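You operate a simulated robot arm through the tools that you are given. There is no shell and no other tool. Be economical: measure what you need, move in short steps, check, and stop when the job is done.

You are at the controls of a simulated robot arm. One attempt, no reset.

Task
Rain is blowing in: shut and lock the small clear window, then wipe up the wet patch.
Fine: use the white pad and put it back.

The check looks at the end state, three seconds after you hand in, the way a careful person would. Anything else that was tipped, shoved, dropped, spilled or broken makes it a failure.

Robot
A 7-joint arm with a two-finger parallel gripper, fixed in place. Base frame: the origin is at the foot of the arm, x ahead of it, y to its left, z up; the work surface is at about z = 80. Lengths are in cm, angles in degrees, forces in N, time in s.
With the tool pointing down near the work surface it reaches from about 34 to 78 cm from the base axis. Its first joint turns from -166.0 to 166.0 degrees. Payload 3.91 kg.
Tool frame: the origin (TCP) lies between the finger pads and is the grasp point; the fingertips stand 3 cm ahead of it; z points along the fingers, y is the line along which they close. Largest opening 11 cm; finger width 2, thickness 1; the body of the gripper, 4.8 by 11.2 cm, starts 5.5 cm behind the TCP.
Orientation is told as [roll, pitch, yaw] about the base's x, y, z axes, in that order, counted from this pose: with the fingers straight down and closing along the base's y, the tool's x points along the base's -x, its y along +y and its z along -z.

Tools
- The arm moves only by the tool play_rows. Its argument "rows" is a list of rows, each a list of 7 numbers: the turn, a rotation vector about the tool's x, y, z in degrees, then the shift along the tool's x, y, z in cm, then the finger opening in cm, from 0 to 11. In form: [[wx, wy, wz, dx, dy, dz, jaw], ...]. A call has 1 to 20 rows; each row shifts and turns the commanded pose from where the row before left it, along the tool's axes as they then stand. Each row takes 0.2 s and may step no farther than 5 cm and 8.6 degrees from the row before; otherwise, or with a gripper value out of range, the whole call is refused. Where a pose cannot be reached the arm comes as near as it can. A force on the tool above 40 N (or 10 N above the force at the start of the call, whichever is more), or a blocked arm, ends the call early, and 0.2 s more pass. The fingers move at their own pace (about 15.3 cm/s each) and stop on an object; they squeeze with about 31 N. The grip force told is the motor's: it shows also when the fingers shut on nothing. Time passes only in rows, and 0.2 s behind the last, so rows that do not move let the fingers close. The reply holds the time, the measured pose of the TCP, the force on the tool along the base axes, the opening and the grip force, in the units named above and with some noise.
- Cameras (640 x 400 px; columns grow to the right, rows downward): "scene" is fixed at [5.1, 64.35, 155.34]; the picture's right is [0.18, 0.98, 0.00], its down [0.96, -0.18, -0.23] and it looks along [-0.23, 0.04, -0.97] (base axes); focal length 214 px, centre (320, 200). "wrist" rides on the gripper at [-3.6, 0, -5.7] in the tool frame; the picture's right is [0.00, -1.00, 0.00], its down [0.97, 0.00, -0.24] and it looks along [0.24, 0.00, 0.97] (tool axes); focal length 218 px, centre (320, 200). There is no depth. A picture from a camera that has moved, and an enlarged one, comes with that camera's place and axes in the base frame and with its lens. The place of the scene camera against the robot may be out by one fixed shift of up to 1.2 cm in any direction.
- capture(camera): a new picture of that camera. The clock stands still meanwhile.
- slide_trunk(by): slides the trunk up (or, below 0, down) by that many cm; the arm rides with it, the base frame stays. It gives what a move gives, with no picture.
- inspect(camera, box): a new picture of the part [left, top, right, bottom] of that camera's present view, enlarged. The clock stands still meanwhile.
- close_job(): hands the job in; it is judged then, once.

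Work in short steps. Places have to be worked out from the pictures, the camera data and where the tool is seen: move nearer, look again, correct. Check each grasp and each placing, and mend what went wrong. You have 120 turns and 64 pictures in all, those below and enlarged ones among them. Open the gripper and draw the arm clear of the work before you hand the job in, unless the task says otherwise; then end with one line.

The tools are called after "Call:" as name(argument=value, ...) on one line, values as JSON. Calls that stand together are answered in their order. play_rows: Moves the arm, as the interface text tells. Its arguments: {"type":"object","properties":{"rows":{"type":"array"}},"required":["rows"]} The other tools are called the same way: slide_trunk (by) slides the trunk up or down; capture (camera) takes a picture; inspect (camera, box) takes an enlarged picture of a part of a camera's view; close_job () hands the job in.

At the start:

```text
time_s: 0.0
ee_pos: [17.4, 37.37, 136.08]
tool_rot: [0.1, 0.0, 0.0]
force: [0.6, -0.2, -0.3]
gripper_width: 11.01
grasp_force: 0.1
trunk travel left (down, up): [-57.5, 3.5]
```

scene: 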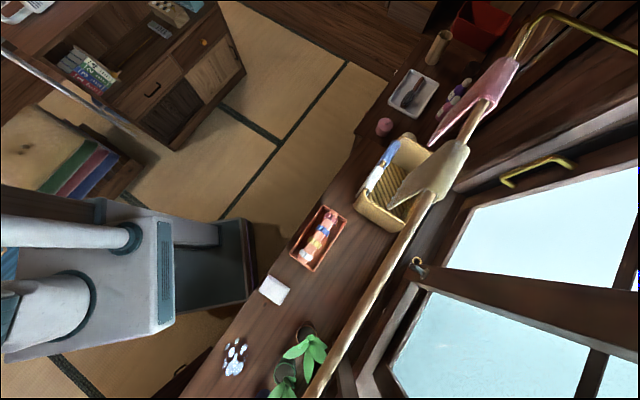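
wrist: 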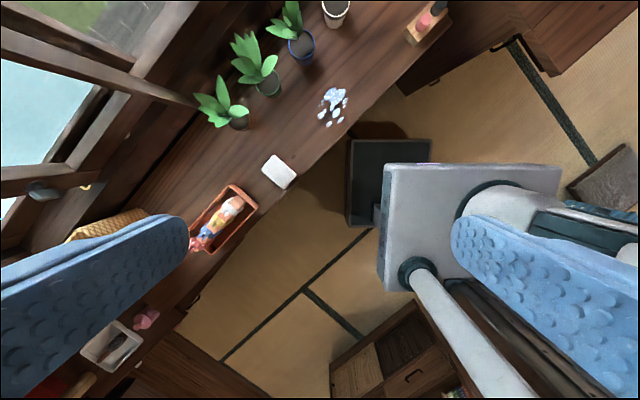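

I'll look at the window and its lock closely first, from the fixed camera, to understand the mechanism.

Call:
inspect(camera="scene", box=[380, 120, 640, 400])

Call:
inspect(camera="wrist", box=[0, 0, 360, 225])

```text
1.43 times, centred on (510, 260) of scene
camera zoom: at [5.1, 64.35, 155.34], right [0.18, 0.98, 0.0], down [0.96, -0.18, -0.23], along [-0.23, 0.04, -0.97], focal length 306 px, centre (49, 114)
```

zoom: 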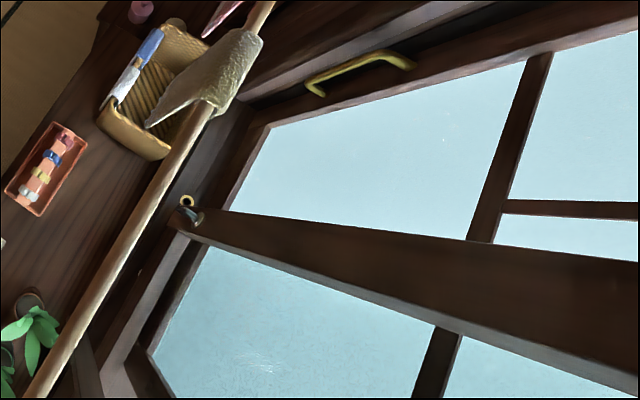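

```text
1.78 times, centred on (180, 112) of wrist
camera zoom: at [21.03, 37.39, 141.66], right [0.0, -1.0, 0.0], down [-0.97, 0.0, 0.24], along [-0.24, 0.0, -0.97], focal length 388 px, centre (569, 356)
```

zoom: 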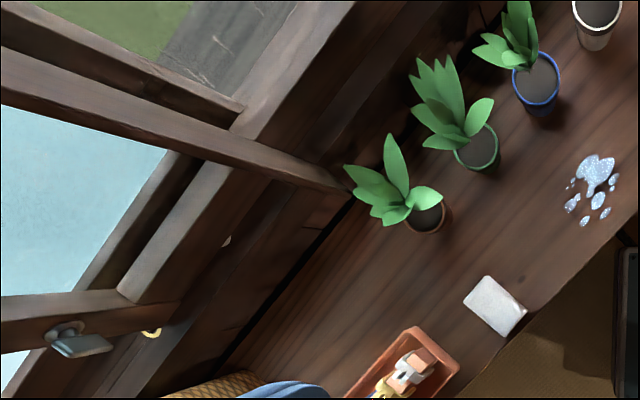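

This seems to be a pair of sashes with a catch on the meeting stile, and an open gap toward the +x end. I'll tilt the tool to look outward at the wall: turn about the tool axes in small steps with a look after.

Call:
play_rows(rows=[[0, 0, -8, 0, 0, 0, 0], [0, 0, -8, 0, 0, 0, 0], [0, 0, -8, 0, 0, 0, 0], [0, 0, -8, 0, 0, 0, 0], [0, 0, -8, 0, 0, 0, 0], [0, 8, 0, 0, 0, 0, 0], [0, 8, 0, 0, 0, 0, 0], [0, 8, 0, 0, 0, 0, 0], [0, 8, 0, 0, 0, 0, 0]])

Call:
capture(camera="wrist")

```text
time_s: 2.0
ee_pos: [17.23, 37.57, 135.76]
tool_rot: [-0.7, 26.1, 39.8]
force: [-0.7, 0.9, -0.7]
gripper_width: 0.01
grasp_force: 30.8
out of reach, approached as far as the arm can: row 9
trunk travel left (down, up): [-57.5, 3.5]
```

```text
59 pictures are left
camera wrist: at [21.61, 41.31, 139.11], right [0.64, -0.77, 0.01], down [-0.59, -0.49, 0.64], along [-0.49, -0.42, -0.76], focal length 218 px, centre (320, 200)
```

wrist: 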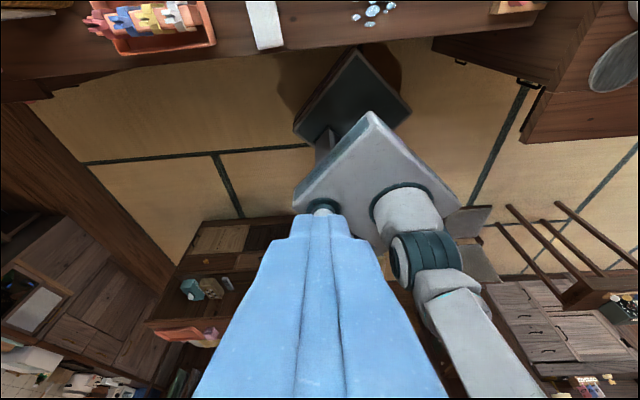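

The tilt sign was wrong; I reverse it to look outward at the wall.

Call:
play_rows(rows=[[0, -8, 0, 0, 0, 0, 0], [0, -8, 0, 0, 0, 0, 0], [0, -8, 0, 0, 0, 0, 0], [0, -8, 0, 0, 0, 0, 0], [0, -8, 0, 0, 0, 0, 0], [0, -8, 0, 0, 0, 0, 0], [0, -8, 0, 0, 0, 0, 0], [0, -8, 0, 0, 0, 0, 0], [0, -8, 0, 0, 0, 0, 0], [0, -8, 0, 0, 0, 0, 0]])

Call:
capture(camera="wrist")

Call:
capture(camera="scene")

```text
time_s: 4.2
ee_pos: [17.26, 37.64, 135.69]
tool_rot: [-1.1, -54.0, 41.1]
force: [0.2, -0.6, 0.1]
gripper_width: 0.01
grasp_force: 31.2
trunk travel left (down, up): [-57.5, 3.5]
```

```text
58 pictures are left
camera wrist: at [15.2, 36.15, 141.86], right [0.65, -0.76, 0.01], down [-0.58, -0.5, -0.64], along [0.5, 0.41, -0.76], focal length 218 px, centre (320, 200)
```

wrist: 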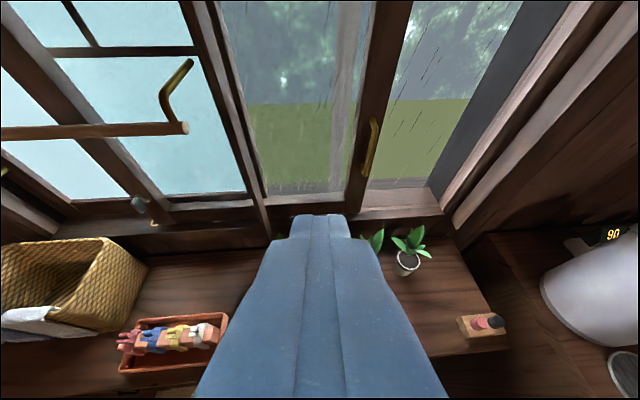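

```text
57 pictures are left
```

scene: 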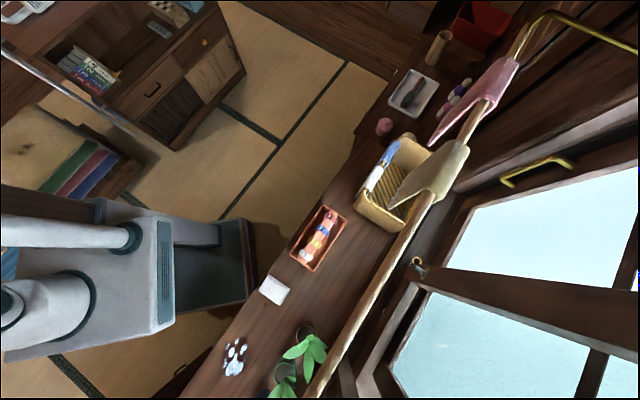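

The clear sash has a gold vertical handle and stands open with a gap on its right. I'll zoom there for the lock.

Call:
inspect(camera="wrist", box=[220, 0, 540, 220])

Call:
inspect(camera="wrist", box=[60, 130, 260, 255])

```text
1.82 times, centred on (380, 110) of wrist
camera zoom: at [15.2, 36.15, 141.86], right [0.65, -0.76, 0.01], down [-0.58, -0.5, -0.64], along [0.5, 0.41, -0.76], focal length 397 px, centre (211, 364)
```

zoom: 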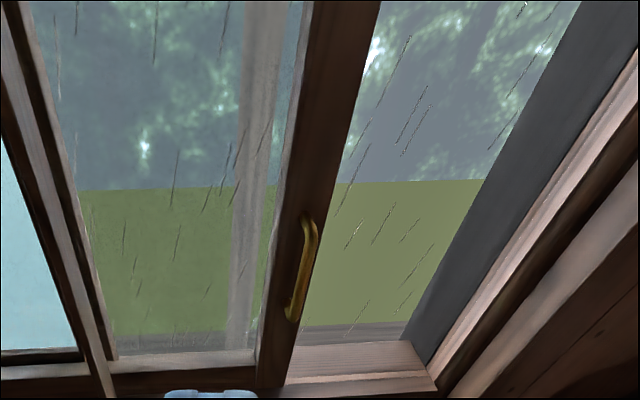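

```text
3.20 times, centred on (160, 192) of wrist
camera zoom: at [15.2, 36.15, 141.86], right [0.65, -0.76, 0.01], down [-0.58, -0.5, -0.64], along [0.5, 0.41, -0.76], focal length 698 px, centre (832, 224)
```

zoom: 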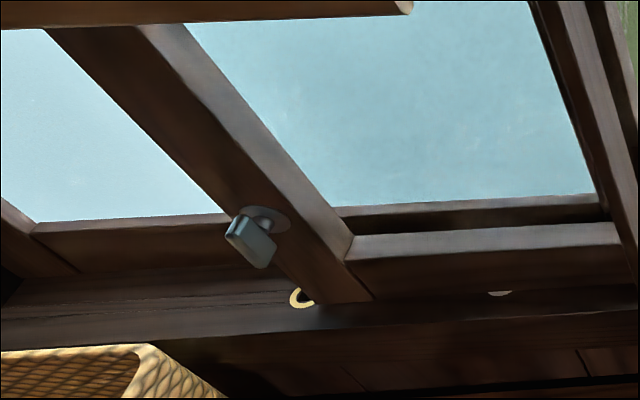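

The lock of the clear sash isn't visible yet. I'll move right along the wall, open the fingers to clear the view's centre, and look more level.

Call:
play_rows(rows=[[0, -8, 0, 0, -4, 0, 11], [0, -8, 0, 0, -4, 0, 11], [0, 0, 0, 0, -4, 0, 11], [0, 0, 0, 0, -4, 0, 11]])

Call:
capture(camera="wrist")

```text
time_s: 5.2
ee_pos: [27.6, 25.18, 135.99]
tool_rot: [-1.6, -69.9, 41.7]
force: [-0.4, 0.0, 0.6]
gripper_width: 11.0
grasp_force: 0.1
trunk travel left (down, up): [-57.5, 3.5]
```

```text
54 pictures are left
camera wrist: at [24.61, 22.61, 141.27], right [0.64, -0.76, 0.01], down [-0.42, -0.37, -0.83], along [0.64, 0.53, -0.56], focal length 218 px, centre (320, 200)
```

wrist: 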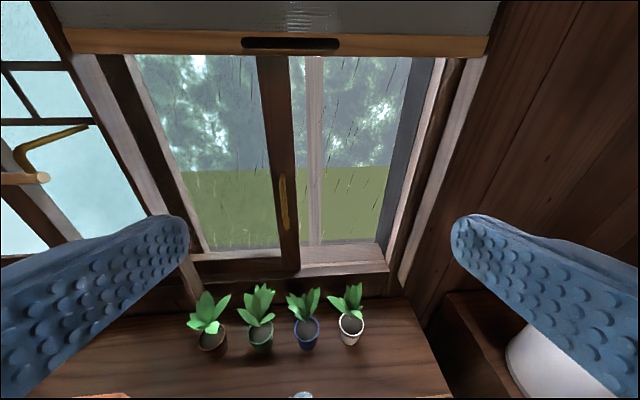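

Clear view now; I zoom on the small window for the lock.

Call:
inspect(camera="wrist", box=[170, 150, 420, 310])

Call:
inspect(camera="wrist", box=[170, 20, 500, 230])

```text
2.50 times, centred on (295, 230) of wrist
camera zoom: at [24.61, 22.61, 141.27], right [0.64, -0.76, 0.01], down [-0.42, -0.37, -0.83], along [0.64, 0.53, -0.56], focal length 546 px, centre (382, 125)
```

zoom: 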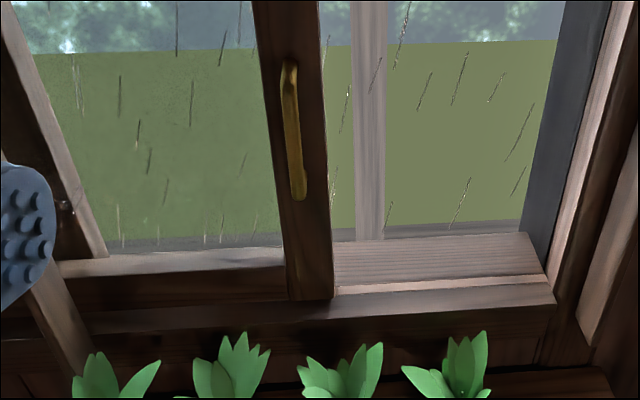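

```text
1.90 times, centred on (335, 125) of wrist
camera zoom: at [24.61, 22.61, 141.27], right [0.64, -0.76, 0.01], down [-0.42, -0.37, -0.83], along [0.64, 0.53, -0.56], focal length 416 px, centre (291, 343)
```

zoom: 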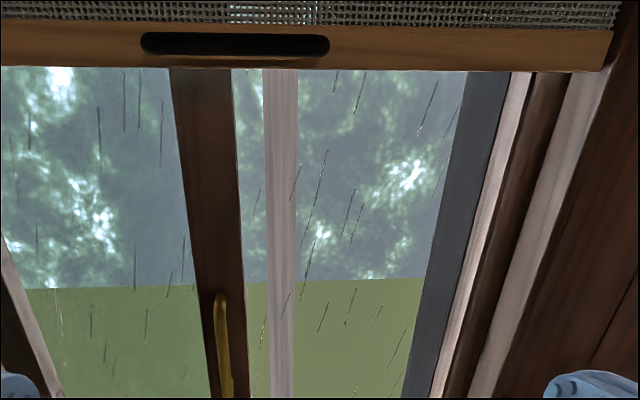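

Something small (a pin or screw-type lock) sits on the left stile, partly hidden by the left finger. I shift left and closer to see it.

Call:
play_rows(rows=[[0, 0, 0, 0, 4, 4, 11], [0, 0, 0, 0, 4, 4, 11], [0, 0, 0, 0, 4, 4, 11]])

Call:
capture(camera="wrist")

```text
refused: row 1 steps farther than a row can; nothing moved
```

```text
51 pictures are left
camera wrist: at [24.61, 22.61, 141.27], right [0.64, -0.76, 0.01], down [-0.42, -0.37, -0.83], along [0.64, 0.53, -0.56], focal length 218 px, centre (320, 200)
```

wrist: 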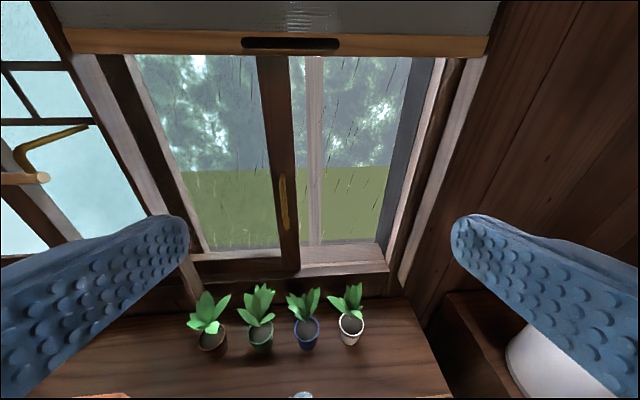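

Step too large; I use smaller steps.

Call:
play_rows(rows=[[0, 0, 0, 0, 3, 3, 11], [0, 0, 0, 0, 3, 3, 11], [0, 0, 0, 0, 3, 3, 11], [0, 0, 0, 0, 3, 3, 11]])

Call:
inspect(camera="wrist", box=[180, 120, 460, 300])

```text
time_s: 6.3
ee_pos: [35.24, 34.83, 135.42]
tool_rot: [16.7, -72.0, 14.5]
force: [-0.3, -0.8, -0.2]
gripper_width: 10.98
grasp_force: 0.1
trunk travel left (down, up): [-57.5, 3.5]
stopped in row 4: the arm was blocked; the commanded pose is now the measured one
```

```text
2.22 times, centred on (320, 210) of wrist
camera zoom: at [31.77, 32.19, 140.37], right [0.5, -0.86, -0.09], down [-0.48, -0.2, -0.85], along [0.72, 0.47, -0.52], focal length 485 px, centre (320, 178)
```

zoom: 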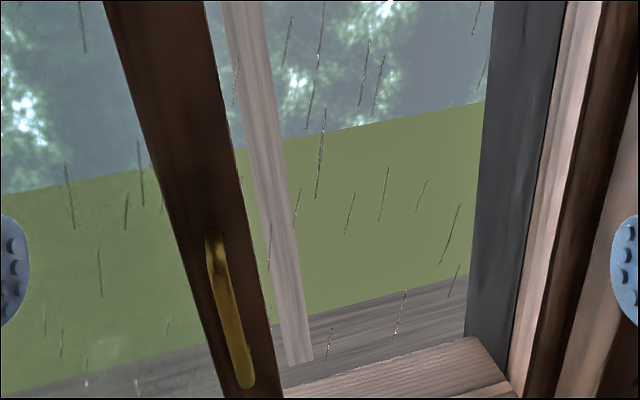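

The arm ran into a joint limit there (no contact force). I back off, restore the orientation and lower the trunk so the arm can work level with the window.

Call:
play_rows(rows=[[0, 0, 0, 0, 0, -4, 11], [0, 0, 0, 0, 0, -4, 11], [-3.7, 2.2, -4, 0, 0, 0, 11], [-3.7, 2.2, -4, 0, 0, 0, 11]])

Call:
slide_trunk(by=-15)

Call:
capture(camera="wrist")

Call:
capture(camera="scene")

```text
time_s: 7.3
ee_pos: [28.78, 30.7, 137.71]
tool_rot: [-0.6, -68.9, 40.7]
force: [0.2, 0.9, 0.1]
gripper_width: 11.02
grasp_force: 0.1
trunk travel left (down, up): [-57.5, 3.5]
```

```text
time_s: 9.0
ee_pos: [29.81, 31.25, 121.3]
tool_rot: [1.3, -66.4, 38.9]
force: [0.8, 0.0, 0.1]
gripper_width: 11.01
grasp_force: 0.1
trunk travel left (down, up): [-42.5, 18.5]
```

```text
49 pictures are left
camera wrist: at [26.91, 28.78, 126.76], right [0.64, -0.76, -0.01], down [-0.47, -0.39, -0.79], along [0.6, 0.52, -0.61], focal length 218 px, centre (320, 200)
```

wrist: 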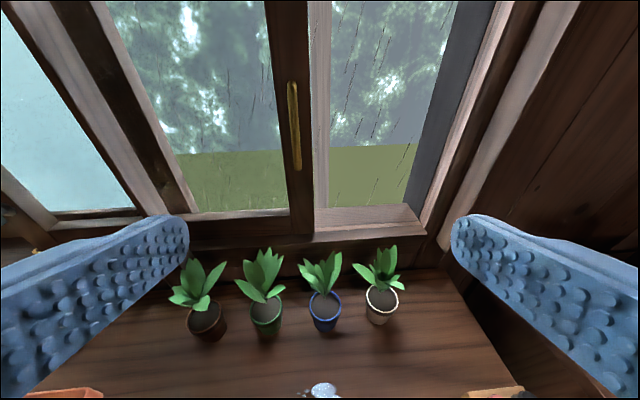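

```text
48 pictures are left
```

scene: 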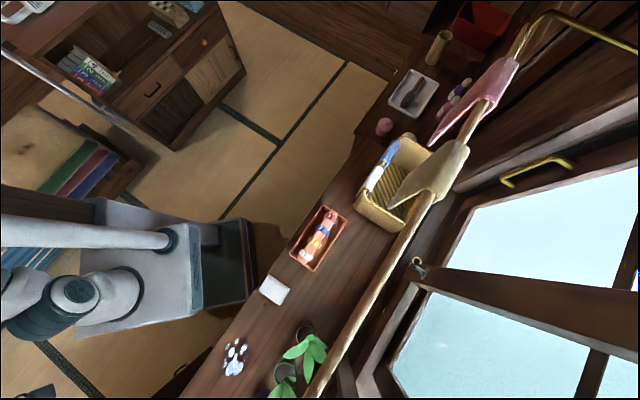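

From the two views the handle is near (48, 51.5, 116), n-distance within reach. Now shift left to view the left stile where a pin-like thing appeared.

Call:
play_rows(rows=[[0, 0, 0, 0, 4, 0, 11], [0, 0, 0, 0, 4, 0, 11], [0, 0, 0, 0, 4, 0, 11]])

Call:
capture(camera="wrist")

```text
time_s: 9.8
ee_pos: [25.55, 39.05, 118.42]
tool_rot: [9.2, -60.3, 32.8]
force: [1.0, -0.1, 0.1]
gripper_width: 11.0
grasp_force: 0.1
trunk travel left (down, up): [-42.5, 18.5]
stopped in row 3: the arm was blocked; the commanded pose is now the measured one
```

```text
47 pictures are left
camera wrist: at [23.49, 36.58, 124.3], right [0.65, -0.75, -0.08], down [-0.56, -0.4, -0.73], along [0.52, 0.52, -0.68], focal length 218 px, centre (320, 200)
```

wrist: 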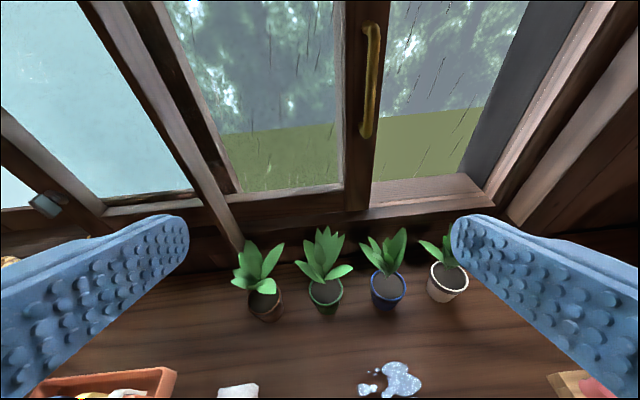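

The handle works out near z≈116; the arm hits a wrist limit because the shoulder is too high. I raise the tool and drop the trunk more, then look again.

Call:
play_rows(rows=[[0, 0, 0, -3.5, 0.3, -1.9, 11], [0, 0, 0, -3.5, 0.3, -1.9, 11], [0, 0, 0, -3.5, 0.3, -1.9, 11], [0, 0, 0, -3.5, 0.3, -1.9, 11]])

Call:
slide_trunk(by=-18)

Call:
play_rows(rows=[[0.8, -3.2, -1.3, -3.5, 0.3, -1.9, 11], [0.8, -3.2, -1.3, -3.5, 0.3, -1.9, 11], [0.8, -3.2, -1.3, -3.5, 0.3, -1.9, 11], [0, 0, 0, 0, 0, 0, 11]])

Call:
capture(camera="wrist")

```text
time_s: 10.8
ee_pos: [26.73, 38.92, 133.15]
tool_rot: [9.1, -58.3, 32.2]
force: [-0.4, 0.4, 0.2]
gripper_width: 11.0
grasp_force: 0.0
trunk travel left (down, up): [-42.5, 18.5]
```

```text
time_s: 12.8
ee_pos: [27.86, 39.4, 114.37]
tool_rot: [10.5, -56.9, 31.4]
force: [0.2, 0.0, -0.1]
gripper_width: 11.0
grasp_force: 0.0
trunk travel left (down, up): [-24.5, 36.5]
```

```text
time_s: 13.8
ee_pos: [29.51, 38.68, 125.72]
tool_rot: [4.6, -65.8, 34.3]
force: [-0.6, 0.6, 0.9]
gripper_width: 11.0
grasp_force: 0.0
trunk travel left (down, up): [-24.5, 36.5]
```

```text
46 pictures are left
camera wrist: at [26.71, 36.27, 131.3], right [0.62, -0.78, -0.03], down [-0.5, -0.36, -0.79], along [0.61, 0.5, -0.62], focal length 218 px, centre (320, 200)
```

wrist: 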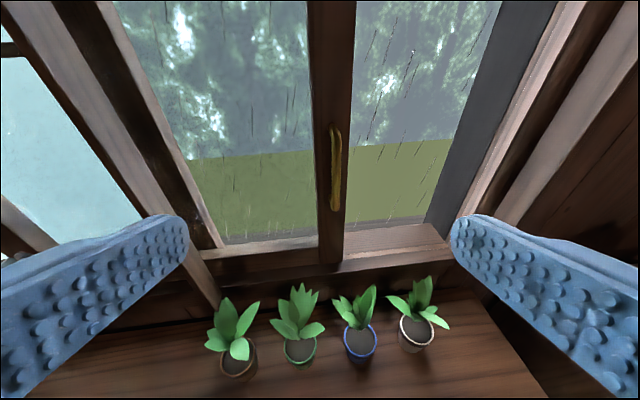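

Zoom on the object at the left frame of the clear window.

Call:
inspect(camera="wrist", box=[150, 170, 290, 260])

```text
4.44 times, centred on (220, 215) of wrist
camera zoom: at [26.71, 36.27, 131.3], right [0.62, -0.78, -0.03], down [-0.5, -0.36, -0.79], along [0.61, 0.5, -0.62], focal length 970 px, centre (764, 133)
```

zoom: 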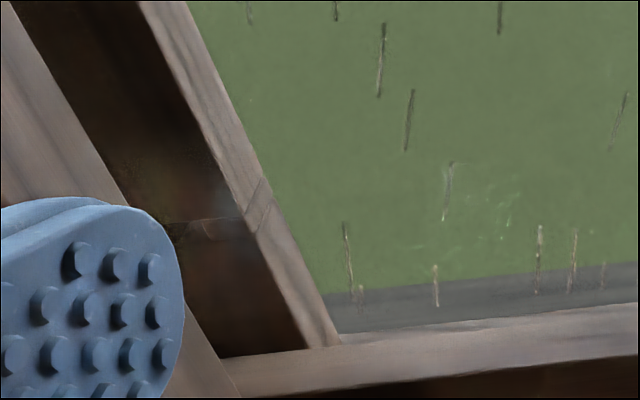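

I turn the view left to centre that spot, which should be near (35, 70, 106).

Call:
play_rows(rows=[[-7, 0, 0, 0, 0, 0, 11], [-7, 0, 0, 0, 0, 0, 11], [-7, 0, 0, 0, 0, 0, 11], [0, 0, 0, 0, 0, 0, 11]])

Call:
capture(camera="wrist")

```text
time_s: 14.8
ee_pos: [24.76, 39.0, 128.69]
tool_rot: [20.6, -70.6, 41.0]
force: [0.6, 0.2, 0.3]
gripper_width: 10.98
grasp_force: 0.1
trunk travel left (down, up): [-24.5, 36.5]
```

```text
44 pictures are left
camera wrist: at [23.29, 35.09, 133.8], right [0.86, -0.49, -0.12], down [-0.35, -0.41, -0.84], along [0.36, 0.77, -0.53], focal length 218 px, centre (320, 200)
```

wrist: 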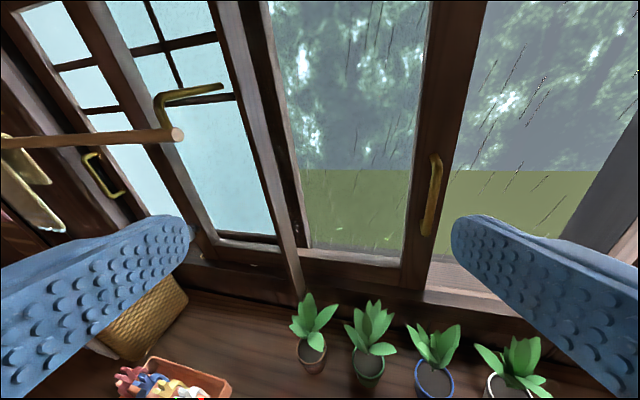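

Call:
inspect(camera="wrist", box=[240, 140, 400, 280])

Call:
inspect(camera="wrist", box=[180, 0, 500, 200])

```text
2.86 times, centred on (320, 210) of wrist
camera zoom: at [23.29, 35.09, 133.8], right [0.86, -0.49, -0.12], down [-0.35, -0.41, -0.84], along [0.36, 0.77, -0.53], focal length 624 px, centre (320, 171)
```

zoom: 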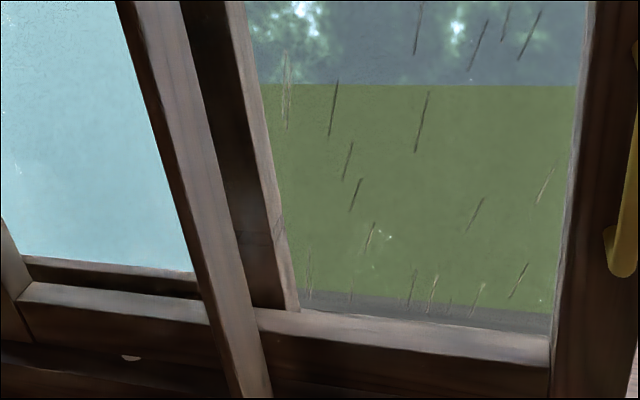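

```text
2.00 times, centred on (340, 100) of wrist
camera zoom: at [23.29, 35.09, 133.8], right [0.86, -0.49, -0.12], down [-0.35, -0.41, -0.84], along [0.36, 0.77, -0.53], focal length 436 px, centre (280, 400)
```

zoom: 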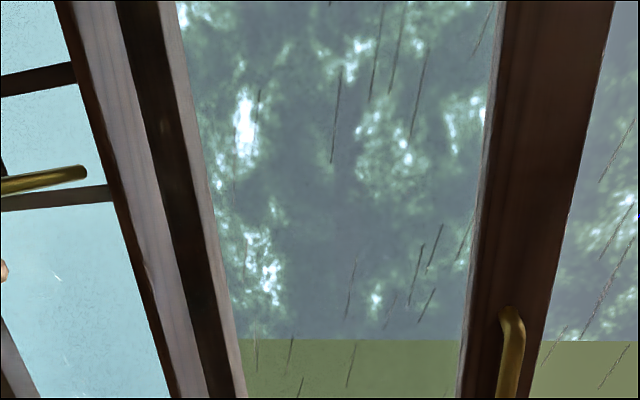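

No lock on the left side. I turn to the right side to examine the jamb, sill and sash edge.

Call:
play_rows(rows=[[7, 0, 0, 0, 0, 0, 11], [7, 0, 0, 0, 0, 0, 11], [7, 0, 0, 0, 0, 0, 11], [7, 0, 0, 0, 0, 0, 11], [7, 0, 0, 0, 0, 0, 11], [0, 0, 0, 0, 0, 0, 11]])

Call:
capture(camera="wrist")

```text
time_s: 16.2
ee_pos: [30.48, 37.58, 126.98]
tool_rot: [-4.6, -66.2, 29.7]
force: [0.3, 0.4, -0.4]
gripper_width: 10.98
grasp_force: 0.0
trunk travel left (down, up): [-24.5, 36.5]
```

```text
41 pictures are left
camera wrist: at [27.13, 36.19, 132.32], right [0.43, -0.9, 0.03], down [-0.54, -0.29, -0.79], along [0.72, 0.32, -0.61], focal length 218 px, centre (320, 200)
```

wrist: 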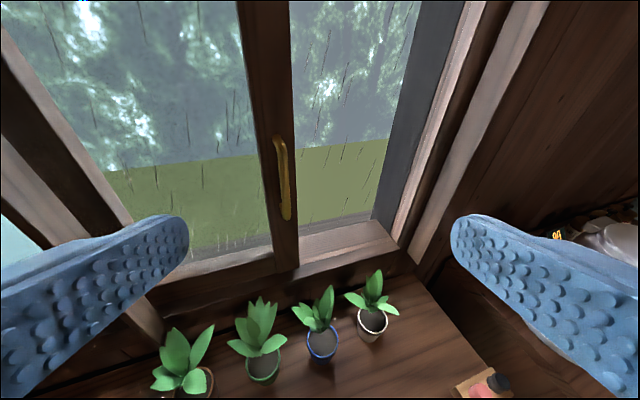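

No lock shows on the right side either, so it's probably hidden until the sash slides (on its left stile behind the post). The handle triangulates to about (48, 51, 116.5), vertical, ~12 cm tall. I align the tool with the wall normal and move to a standoff.

Call:
play_rows(rows=[[-4.7, -3, -1.4, 0, 0, 0, 11], [-4.7, -3, -1.4, 0, 0, 0, 11], [-4.7, -3, -1.4, 0, 0, 0, 11], [0, 0, 0, 1.5, -0.33, 3.3, 11], [0, 0, 0, 1.5, -0.33, 3.3, 11], [0, 0, 0, 1.5, -0.33, 3.3, 6], [0, 0, 0, 0, 0, 0, 6]])

Call:
capture(camera="wrist")

```text
time_s: 17.8
ee_pos: [32.84, 43.79, 122.46]
tool_rot: [-25.0, -77.7, 66.2]
force: [0.0, 0.1, -0.2]
gripper_width: 5.97
grasp_force: 0.1
trunk travel left (down, up): [-24.5, 36.5]
```

```text
40 pictures are left
camera wrist: at [28.97, 40.87, 127.01], right [0.66, -0.74, 0.09], down [-0.26, -0.34, -0.9], along [0.7, 0.57, -0.42], focal length 218 px, centre (320, 200)
```

wrist: 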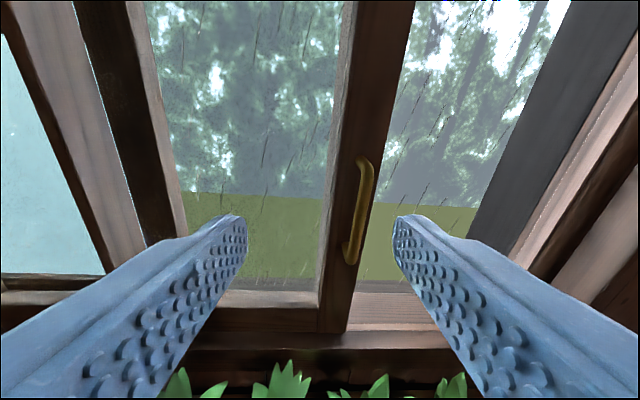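

Handle confirmed at about (48, 50.9, 116.3). I remove the small roll, centre laterally and go half-way.

Call:
play_rows(rows=[[0, 0, 5, 0, 0, 0, 6], [0, 0, 0, 1.7, -2.1, 2.5, 6], [0, 0, 0, 1.7, -2.1, 2.5, 6], [0, 0, 0, 0, 0, 3, 6], [0, 0, 0, 0, 0, 0, 6]])

Call:
capture(camera="wrist")

```text
time_s: 19.0
ee_pos: [40.81, 45.17, 117.63]
tool_rot: [-1.6, -78.9, 42.5]
force: [0.0, 1.2, -0.1]
gripper_width: 6.0
grasp_force: 0.0
trunk travel left (down, up): [-24.5, 36.5]
```

```text
39 pictures are left
camera wrist: at [37.25, 42.02, 122.17], right [0.66, -0.76, 0.01], down [-0.32, -0.28, -0.91], along [0.69, 0.59, -0.42], focal length 218 px, centre (320, 200)
```

wrist: 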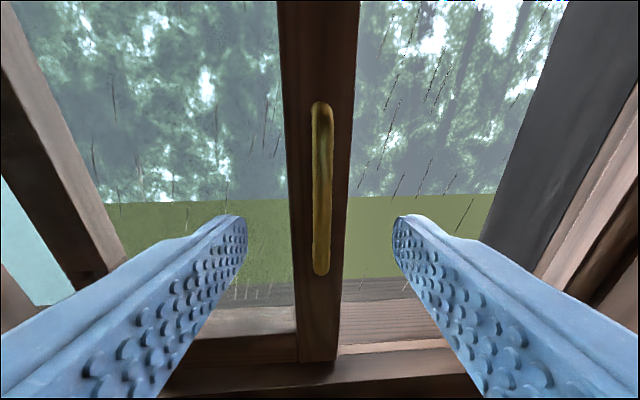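

Centred on the handle, about 9 cm ahead. Advance 7 cm and look.

Call:
play_rows(rows=[[0, 0, 0, 0, 0, 3, 6], [0, 0, 0, 0, 0, 2.5, 6], [0, 0, 0, 0, 0, 1.5, 6], [0, 0, 0, 0, 0, 0, 6]])

Call:
capture(camera="wrist")

```text
time_s: 19.6
ee_pos: [42.25, 49.2, 116.83]
tool_rot: [0.0, -78.8, 42.9]
force: [-30.3, -33.2, 1.1]
gripper_width: 6.13
grasp_force: 0.8
trunk travel left (down, up): [-24.5, 36.5]
stopped in row 2: the force on the tool passed its limit (the readings are from after the stop); the commanded pose is now the measured one
```

```text
38 pictures are left
camera wrist: at [38.72, 46.02, 121.4], right [0.68, -0.73, 0.0], down [-0.31, -0.29, -0.91], along [0.66, 0.62, -0.42], focal length 218 px, centre (320, 200)
```

wrist: 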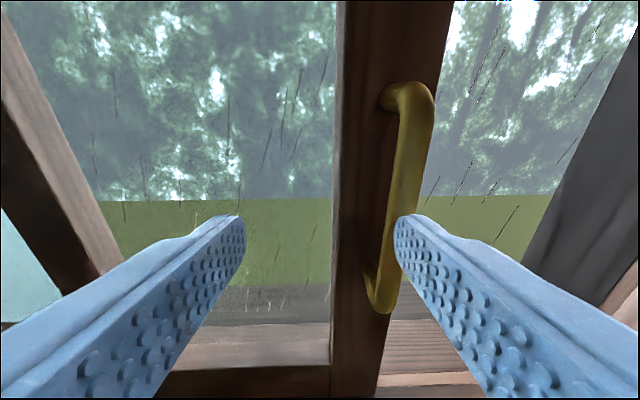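

The tool drifted left and a fingertip met the handle. I back off along the tool, shift right, and recheck.

Call:
play_rows(rows=[[0, 0, 0, 0, 0, -3, 6], [0, 0, 0, 0, -1.2, -1, 6], [0, 0, 0, 0, -1.2, 0, 6], [0, 0, 0, 0, 0, 0, 6], [0, 0, 0, 0, 0, 0, 6]])

Call:
capture(camera="wrist")

```text
time_s: 20.8
ee_pos: [41.26, 45.52, 117.31]
tool_rot: [-0.4, -78.5, 43.5]
force: [0.0, -0.6, 0.0]
gripper_width: 5.97
grasp_force: 0.0
trunk travel left (down, up): [-24.5, 36.5]
```

```text
37 pictures are left
camera wrist: at [37.72, 42.23, 121.78], right [0.68, -0.73, 0.0], down [-0.31, -0.29, -0.9], along [0.66, 0.62, -0.43], focal length 218 px, centre (320, 200)
```

wrist: 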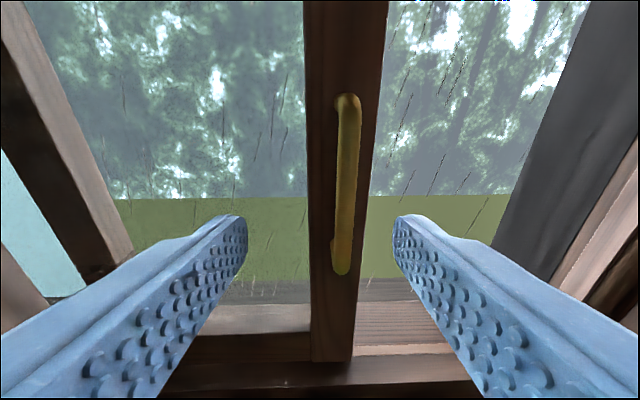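

Handle is ~1.6 cm right of the axis. I trim the yaw and shift, then advance in slow steps.

Call:
play_rows(rows=[[3, 0, 0, 0, -0.6, 0, 6], [0, 0, 0, 0, -0.6, 0, 6], [0, 0, 0, 0, 0, 0, 6], [0, 0, 0, 0, 0, 1, 6], [0, 0, 0, 0, 0, 1, 6], [0, 0, 0, 0, 0, 0, 6]])

Call:
capture(camera="wrist")

```text
time_s: 22.2
ee_pos: [43.68, 45.92, 116.88]
tool_rot: [-3.5, -78.6, 43.7]
force: [-0.4, 0.5, -0.7]
gripper_width: 5.98
grasp_force: 0.0
trunk travel left (down, up): [-24.5, 36.5]
```

```text
36 pictures are left
camera wrist: at [39.88, 42.83, 121.38], right [0.65, -0.76, 0.01], down [-0.32, -0.28, -0.9], along [0.69, 0.58, -0.43], focal length 218 px, centre (320, 200)
```

wrist: 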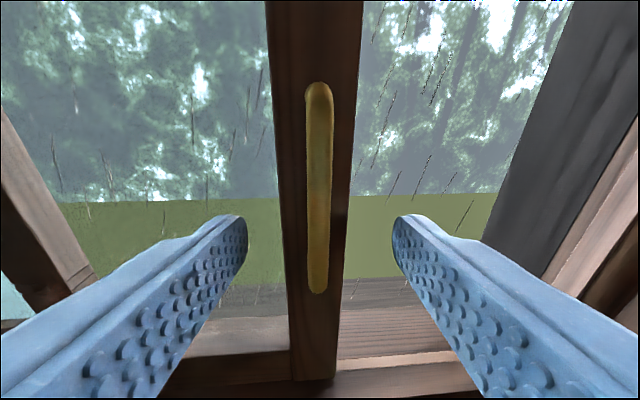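

Centred now; handle about 6 cm beyond the TCP. Advance 4.5 cm slowly.

Call:
play_rows(rows=[[0, 0, 0, 0, 0, 1, 6], [0, 0, 0, 0, 0, 1, 6], [0, 0, 0, 0, 0, 1, 6], [0, 0, 0, 0, 0, 1, 6], [0, 0, 0, 0, 0, 0.5, 6], [0, 0, 0, 0, 0, 0, 6]])

Call:
capture(camera="wrist")

```text
time_s: 23.6
ee_pos: [47.04, 48.81, 116.06]
tool_rot: [-3.5, -78.5, 43.6]
force: [0.7, 0.7, -0.3]
gripper_width: 6.02
grasp_force: 0.1
trunk travel left (down, up): [-24.5, 36.5]
```

```text
35 pictures are left
camera wrist: at [43.29, 45.69, 120.61], right [0.65, -0.76, 0.01], down [-0.32, -0.28, -0.9], along [0.69, 0.58, -0.43], focal length 218 px, centre (320, 200)
```

wrist: 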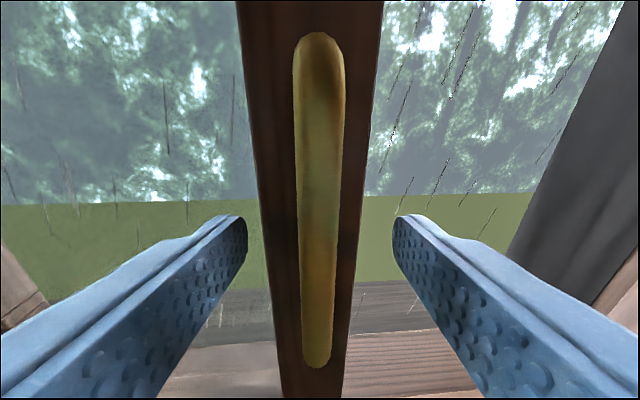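

Fingers now straddle the bar (tips ~1.7 cm past it). The sill lines indicate the wall runs along (0.707, −0.707). I narrow the jaws and slide right along it.

Call:
play_rows(rows=[[0, 0, 0, 0, 0, 0, 2.6], [0, 0, 0, 0, 0, 0, 2.6], [0, 0, 0, 0, -1, 0.08, 2.6], [0, 0, 0, 0, -1, 0.08, 2.6], [0, 0, 0, 0, -1, 0.08, 2.6], [0, 0, 0, 0, -1, 0.08, 2.6], [0, 0, 0, 0, -1, 0.08, 2.6], [0, 0, 0, 0, -1, 0.08, 2.6]])

Call:
capture(camera="wrist")

```text
time_s: 25.4
ee_pos: [51.39, 44.37, 116.08]
tool_rot: [-3.3, -78.7, 43.3]
force: [0.2, 0.4, -1.2]
gripper_width: 2.58
grasp_force: 0.0
trunk travel left (down, up): [-24.5, 36.5]
```

```text
34 pictures are left
camera wrist: at [47.7, 41.28, 120.61], right [0.64, -0.77, 0.01], down [-0.32, -0.28, -0.9], along [0.7, 0.58, -0.43], focal length 218 px, centre (320, 200)
```

wrist: 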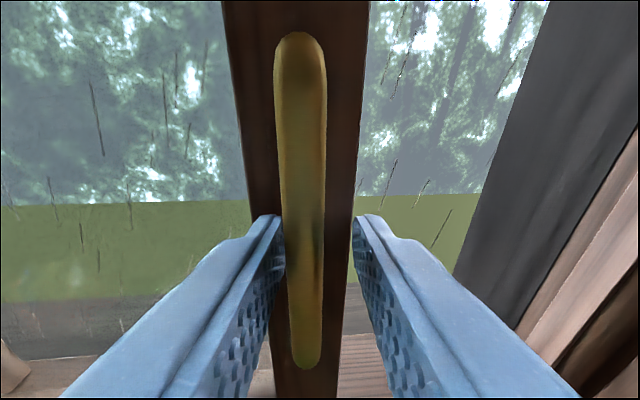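

The sash follows easily. Continue until it stops.

Call:
play_rows(rows=[[0, 0, 0, 0, -1, 0.08, 2.6], [0, 0, 0, 0, -1, 0.08, 2.6], [0, 0, 0, 0, -1, 0.08, 2.6], [0, 0, 0, 0, -1, 0.08, 2.6], [0, 0, 0, 0, -1, 0.08, 2.6], [0, 0, 0, 0, -1, 0.08, 2.6], [0, 0, 0, 0, -1, 0.08, 2.6], [0, 0, 0, 0, -1, 0.08, 2.6]])

Call:
capture(camera="wrist")

```text
time_s: 27.2
ee_pos: [56.97, 38.77, 115.93]
tool_rot: [-3.6, -78.5, 43.5]
force: [-0.2, -0.1, 0.4]
gripper_width: 2.59
grasp_force: 0.1
trunk travel left (down, up): [-24.5, 36.5]
```

```text
33 pictures are left
camera wrist: at [53.36, 35.58, 120.42], right [0.64, -0.77, 0.01], down [-0.32, -0.28, -0.9], along [0.7, 0.58, -0.43], focal length 218 px, centre (320, 200)
```

wrist: 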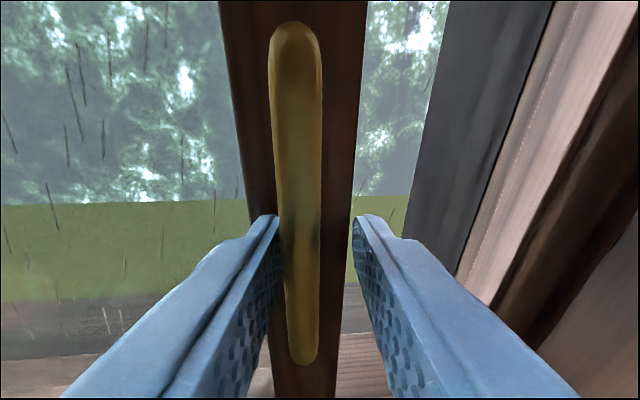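

Call:
play_rows(rows=[[0, 0, 0, 0, -1, 0.08, 2.6], [0, 0, 0, 0, -1, 0.08, 2.6], [0, 0, 0, 0, -1, 0.08, 2.6], [0, 0, 0, 0, -1, 0.08, 2.6], [0, 0, 0, 0, -1, 0.08, 2.6], [0, 0, 0, 0, -1, 0.08, 2.6], [0, 0, 0, 0, -1, 0.08, 2.6]])

Call:
capture(camera="wrist")

```text
time_s: 28.8
ee_pos: [61.69, 33.58, 115.87]
tool_rot: [-3.6, -78.7, 43.6]
force: [0.7, 1.4, -0.7]
gripper_width: 2.63
grasp_force: 0.3
trunk travel left (down, up): [-24.5, 36.5]
```

```text
32 pictures are left
camera wrist: at [58.1, 30.53, 120.47], right [0.64, -0.76, 0.01], down [-0.32, -0.28, -0.9], along [0.69, 0.58, -0.43], focal length 218 px, centre (320, 200)
```

wrist: 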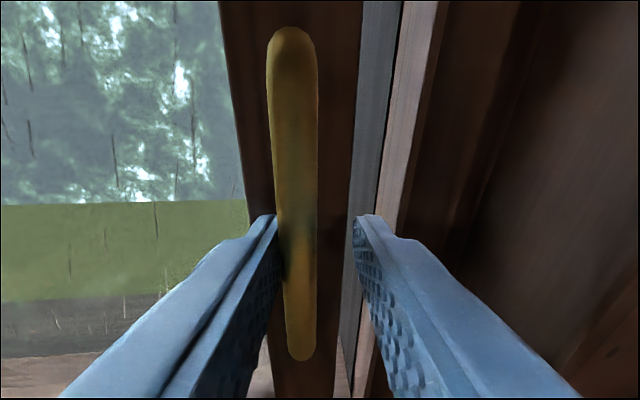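

Nearly shut; half-centimetre steps now to feel the stop.

Call:
play_rows(rows=[[0, 0, 0, 0, -0.5, 0.04, 2.6], [0, 0, 0, 0, -0.5, 0.04, 2.6], [0, 0, 0, 0, -0.5, 0.04, 2.6], [0, 0, 0, 0, -0.5, 0.04, 2.6], [0, 0, 0, 0, -0.5, 0.04, 2.6], [0, 0, 0, 0, -0.5, 0.04, 2.6]])

Call:
capture(camera="wrist")

```text
time_s: 30.2
ee_pos: [63.02, 32.42, 115.89]
tool_rot: [-2.9, -78.4, 44.1]
force: [-32.8, 6.6, -0.4]
gripper_width: 2.14
grasp_force: 0.2
trunk travel left (down, up): [-24.5, 36.5]
stopped in row 6: the force on the tool passed its limit (the readings are from after the stop); the commanded pose is now the measured one
```

```text
31 pictures are left
camera wrist: at [59.5, 29.3, 120.48], right [0.66, -0.75, 0.01], down [-0.32, -0.29, -0.9], along [0.68, 0.59, -0.43], focal length 218 px, centre (320, 200)
```

wrist: 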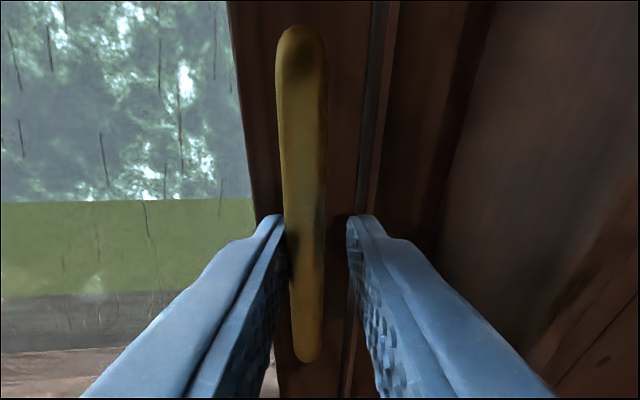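

Contact. I zoom to see whether the sash edge is in the jamb or the finger hit the casing.

Call:
inspect(camera="wrist", box=[230, 0, 470, 240])

```text
1.67 times, centred on (350, 120) of wrist
camera zoom: at [59.5, 29.3, 120.48], right [0.66, -0.75, 0.01], down [-0.32, -0.29, -0.9], along [0.68, 0.59, -0.43], focal length 364 px, centre (270, 333)
```

zoom: 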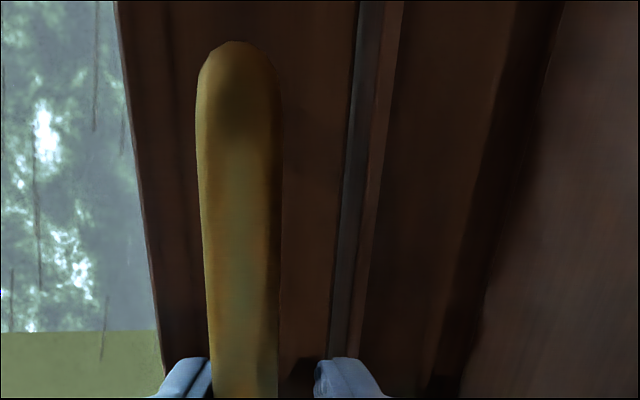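

About 0.7 cm gap remains; the right finger met the casing. I withdraw, close the fingers, and re-enter left of the bar to push it the rest of the way.

Call:
play_rows(rows=[[0, 0, 0, 0, 0.6, 0, 3.2], [0, 0, 0, 0, 0, -2.5, 3.2], [0, 0, 0, 0, 0, -2.5, 3.2], [0, 0, 0, 0, 1.4, 0, 0], [0, 0, 0, 0, 1.3, 0, 0], [0, 0, 0, 0, 0, 0, 0], [0, 0, 0, 0, 0, 0, 0]])

Call:
capture(camera="wrist")

```text
time_s: 31.8
ee_pos: [58.0, 31.16, 116.64]
tool_rot: [-2.5, -78.3, 43.1]
force: [0.7, 0.3, 0.3]
gripper_width: 0.0
grasp_force: 31.1
trunk travel left (down, up): [-24.5, 36.5]
```

```text
29 pictures are left
camera wrist: at [54.3, 28.11, 121.27], right [0.65, -0.76, 0.01], down [-0.32, -0.29, -0.9], along [0.69, 0.58, -0.43], focal length 218 px, centre (320, 200)
```

wrist: 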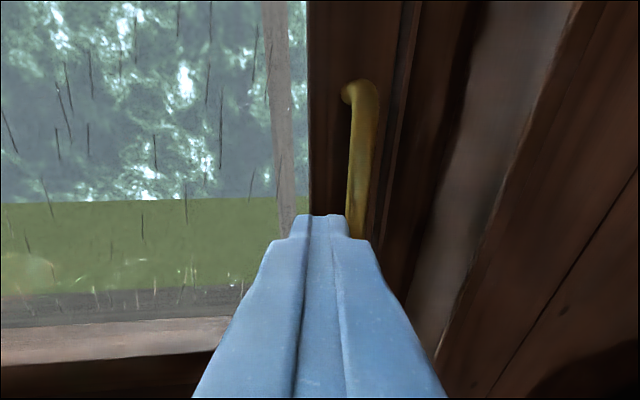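

Fingers are just left of the bar with clearance. Advance 4.5 cm, then push right in small steps.

Call:
play_rows(rows=[[0, 0, 0, 0, 0, 1.5, 0], [0, 0, 0, 0, 0, 1.5, 0], [0, 0, 0, 0, 0, 1.5, 0], [0, 0, 0, 0, 0, 0, 0], [0, 0, 0, 0, -0.4, 0.03, 0], [0, 0, 0, 0, -0.4, 0.03, 0], [0, 0, 0, 0, -0.4, 0.03, 0], [0, 0, 0, 0, -0.4, 0.03, 0], [0, 0, 0, 0, -0.4, 0.03, 0], [0, 0, 0, 0, -0.4, 0.03, 0], [0, 0, 0, 0, -0.4, 0.03, 0]])

Call:
capture(camera="wrist")

```text
time_s: 33.7
ee_pos: [61.6, 33.72, 115.76]
tool_rot: [-2.6, -78.1, 44.4]
force: [-34.7, 9.4, 0.3]
gripper_width: 0.0
grasp_force: 31.2
trunk travel left (down, up): [-24.5, 36.5]
stopped in row 9: the force on the tool passed its limit (the readings are from after the stop); the commanded pose is now the measured one
```

```text
28 pictures are left
camera wrist: at [58.07, 30.57, 120.41], right [0.67, -0.74, 0.01], down [-0.32, -0.3, -0.9], along [0.67, 0.6, -0.44], focal length 218 px, centre (320, 200)
```

wrist: 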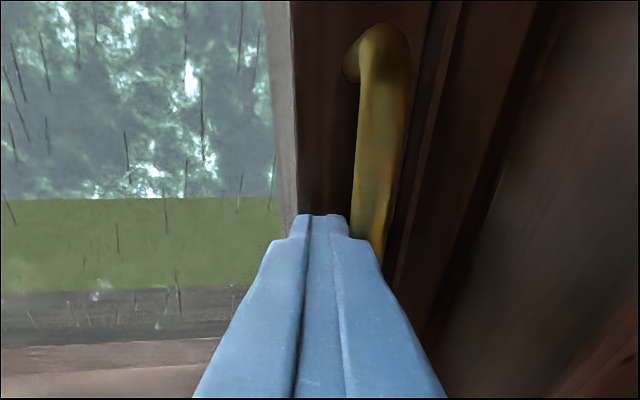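

The sash resists now, likely at its stop. I release, withdraw a good way and look at the whole window, especially the sash's left stile.

Call:
play_rows(rows=[[0, 0, 0, 0, 0.5, 0, 0], [0, 0, 0, 0, 0.3, -2.5, 0], [0, 0, 0, 0, 0, -3, 0], [0, 0, 0, 0, 2, -3, 11], [0, 0, 0, 0, 2, -3, 11], [0, 0, 0, 0, 2, -3, 11], [0, 0, 0, 0, 2, -3, 11], [0, 0, 0, 0, 2, -2, 11], [0, 0, 0, 0, 2, 0, 11], [0, 0, 0, 0, 0, 0, 11]])

Call:
capture(camera="wrist")

```text
time_s: 35.9
ee_pos: [42.78, 27.7, 118.81]
tool_rot: [6.6, -76.6, 31.1]
force: [0.2, 0.1, -0.6]
gripper_width: 10.99
grasp_force: 0.1
trunk travel left (down, up): [-24.5, 36.5]
```

```text
27 pictures are left
camera wrist: at [39.26, 24.69, 123.5], right [0.61, -0.79, -0.03], down [-0.38, -0.26, -0.89], along [0.7, 0.55, -0.46], focal length 218 px, centre (320, 200)
```

wrist: 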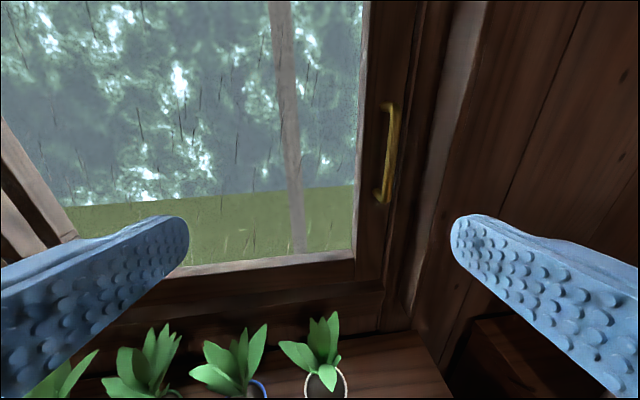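

Shut against the jamb. Now move left along the wall (away from plants' height) to view the left stile for a lock.

Call:
play_rows(rows=[[0, 0, 0, 0, 3, 0, 11], [0, 0, 0, 0, 3, 0, 11], [0, 0, 0, 0, 3, 0, 11], [0, 0, 0, 0, 3, -1, 11], [0, 0, 0, 0, 3, -1, 11], [0, 0, 0, 0, 0, 0, 11]])

Call:
capture(camera="wrist")

```text
time_s: 36.7
ee_pos: [42.96, 30.48, 116.62]
tool_rot: [15.1, -73.7, 17.9]
force: [-0.6, 0.1, -0.4]
gripper_width: 10.97
grasp_force: 0.0
trunk travel left (down, up): [-24.5, 36.5]
stopped in row 3: the arm was blocked; the commanded pose is now the measured one
```

```text
26 pictures are left
camera wrist: at [39.46, 27.81, 121.49], right [0.54, -0.84, -0.07], down [-0.45, -0.21, -0.87], along [0.71, 0.5, -0.49], focal length 218 px, centre (320, 200)
```

wrist: 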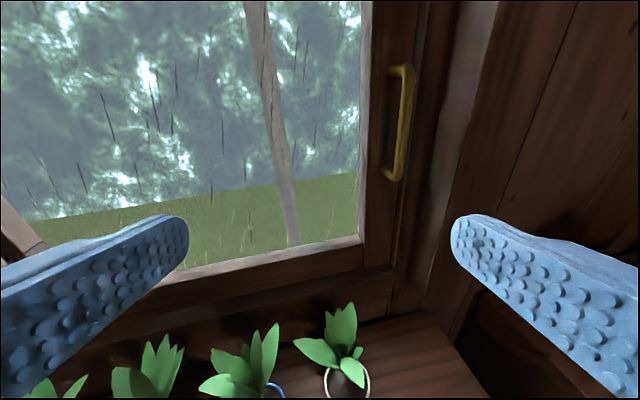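

Joint limit again; lower the trunk more while raising the arm, restore orientation, and continue left.

Call:
play_rows(rows=[[0, 0, 0, -3.3, 0.3, -2.2, 11], [0, 0, 0, -3.3, 0.3, -2.2, 11], [0, 0, 0, -3.3, 0.3, -2.2, 11], [0, 0, 0, -3.3, 0.3, -2.2, 11], [0, 0, 0, 0, 0, 0, 11]])

Call:
slide_trunk(by=-15)

Call:
play_rows(rows=[[-4, -0.8, -3.2, -1.5, 0, -1, 11], [-4, -0.8, -3.2, -1.5, 0, -1, 11], [0, 0, 0, 0, 3, 0, 11], [0, 0, 0, 0, 3, 0, 11], [0, 0, 0, 0, 3, 0, 11], [0, 0, 0, 0, 3, 0, 11], [0, 0, 0, 0, 0, 0, 11]])

Call:
capture(camera="wrist")

```text
time_s: 37.9
ee_pos: [38.01, 28.55, 132.2]
tool_rot: [13.4, -74.2, 20.0]
force: [0.3, -0.8, 0.3]
gripper_width: 11.0
grasp_force: 0.0
trunk travel left (down, up): [-24.5, 36.5]
```

```text
time_s: 39.7
ee_pos: [38.09, 28.4, 117.29]
tool_rot: [13.5, -74.4, 19.9]
force: [-0.5, -0.1, -0.2]
gripper_width: 10.98
grasp_force: 0.2
trunk travel left (down, up): [-9.5, 51.5]
```

```text
time_s: 41.3
ee_pos: [30.45, 36.31, 120.23]
tool_rot: [0.4, -75.8, 41.4]
force: [-0.5, -0.3, -0.4]
gripper_width: 10.97
grasp_force: 0.1
trunk travel left (down, up): [-9.5, 51.5]
```

```text
25 pictures are left
camera wrist: at [27.09, 33.2, 125.01], right [0.67, -0.75, 0.0], down [-0.35, -0.31, -0.88], along [0.66, 0.59, -0.47], focal length 218 px, centre (320, 200)
```

wrist: 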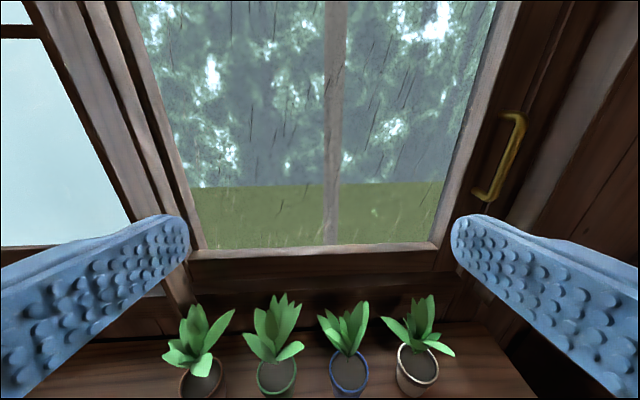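

Check the scene camera to see whether the lever catch has moved with the sash.

Call:
inspect(camera="scene", box=[380, 120, 640, 400])

Call:
play_rows(rows=[[-7, 0, 0, 0, 0, 0, 11], [-7, 0, 0, 0, 0, 0, 11], [-7, 0, 0, 0, 0, 0, 11], [-7, 0, 0, 0, 0, 0, 11], [0, 0, 0, 0, 0, 0, 11]])

Call:
capture(camera="wrist")

```text
1.43 times, centred on (510, 260) of scene
camera zoom: at [5.1, 64.35, 155.34], right [0.18, 0.98, 0.0], down [0.96, -0.18, -0.23], along [-0.23, 0.04, -0.97], focal length 306 px, centre (49, 114)
```

zoom: 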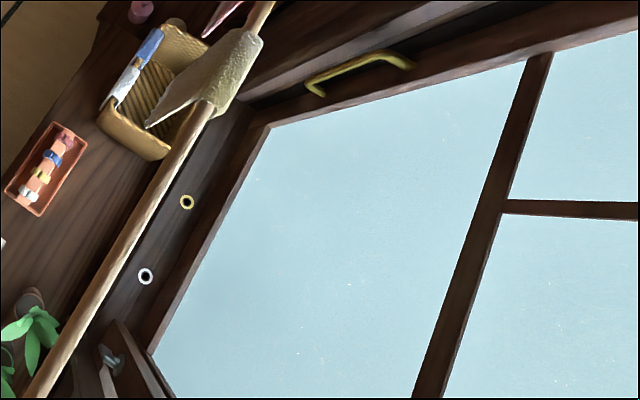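

```text
time_s: 42.5
ee_pos: [29.23, 36.52, 120.71]
tool_rot: [25.7, -76.5, 44.7]
force: [-0.7, 0.3, -0.1]
gripper_width: 11.03
grasp_force: 0.1
trunk travel left (down, up): [-9.5, 51.5]
```

```text
23 pictures are left
camera wrist: at [28.07, 31.93, 125.24], right [0.93, -0.35, -0.1], down [-0.24, -0.38, -0.89], along [0.27, 0.86, -0.44], focal length 218 px, centre (320, 200)
```

wrist: 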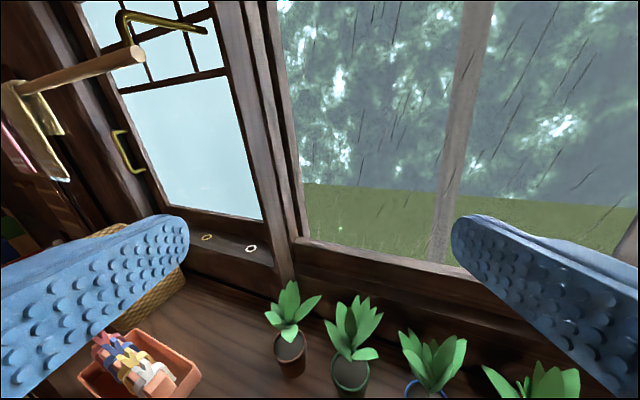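

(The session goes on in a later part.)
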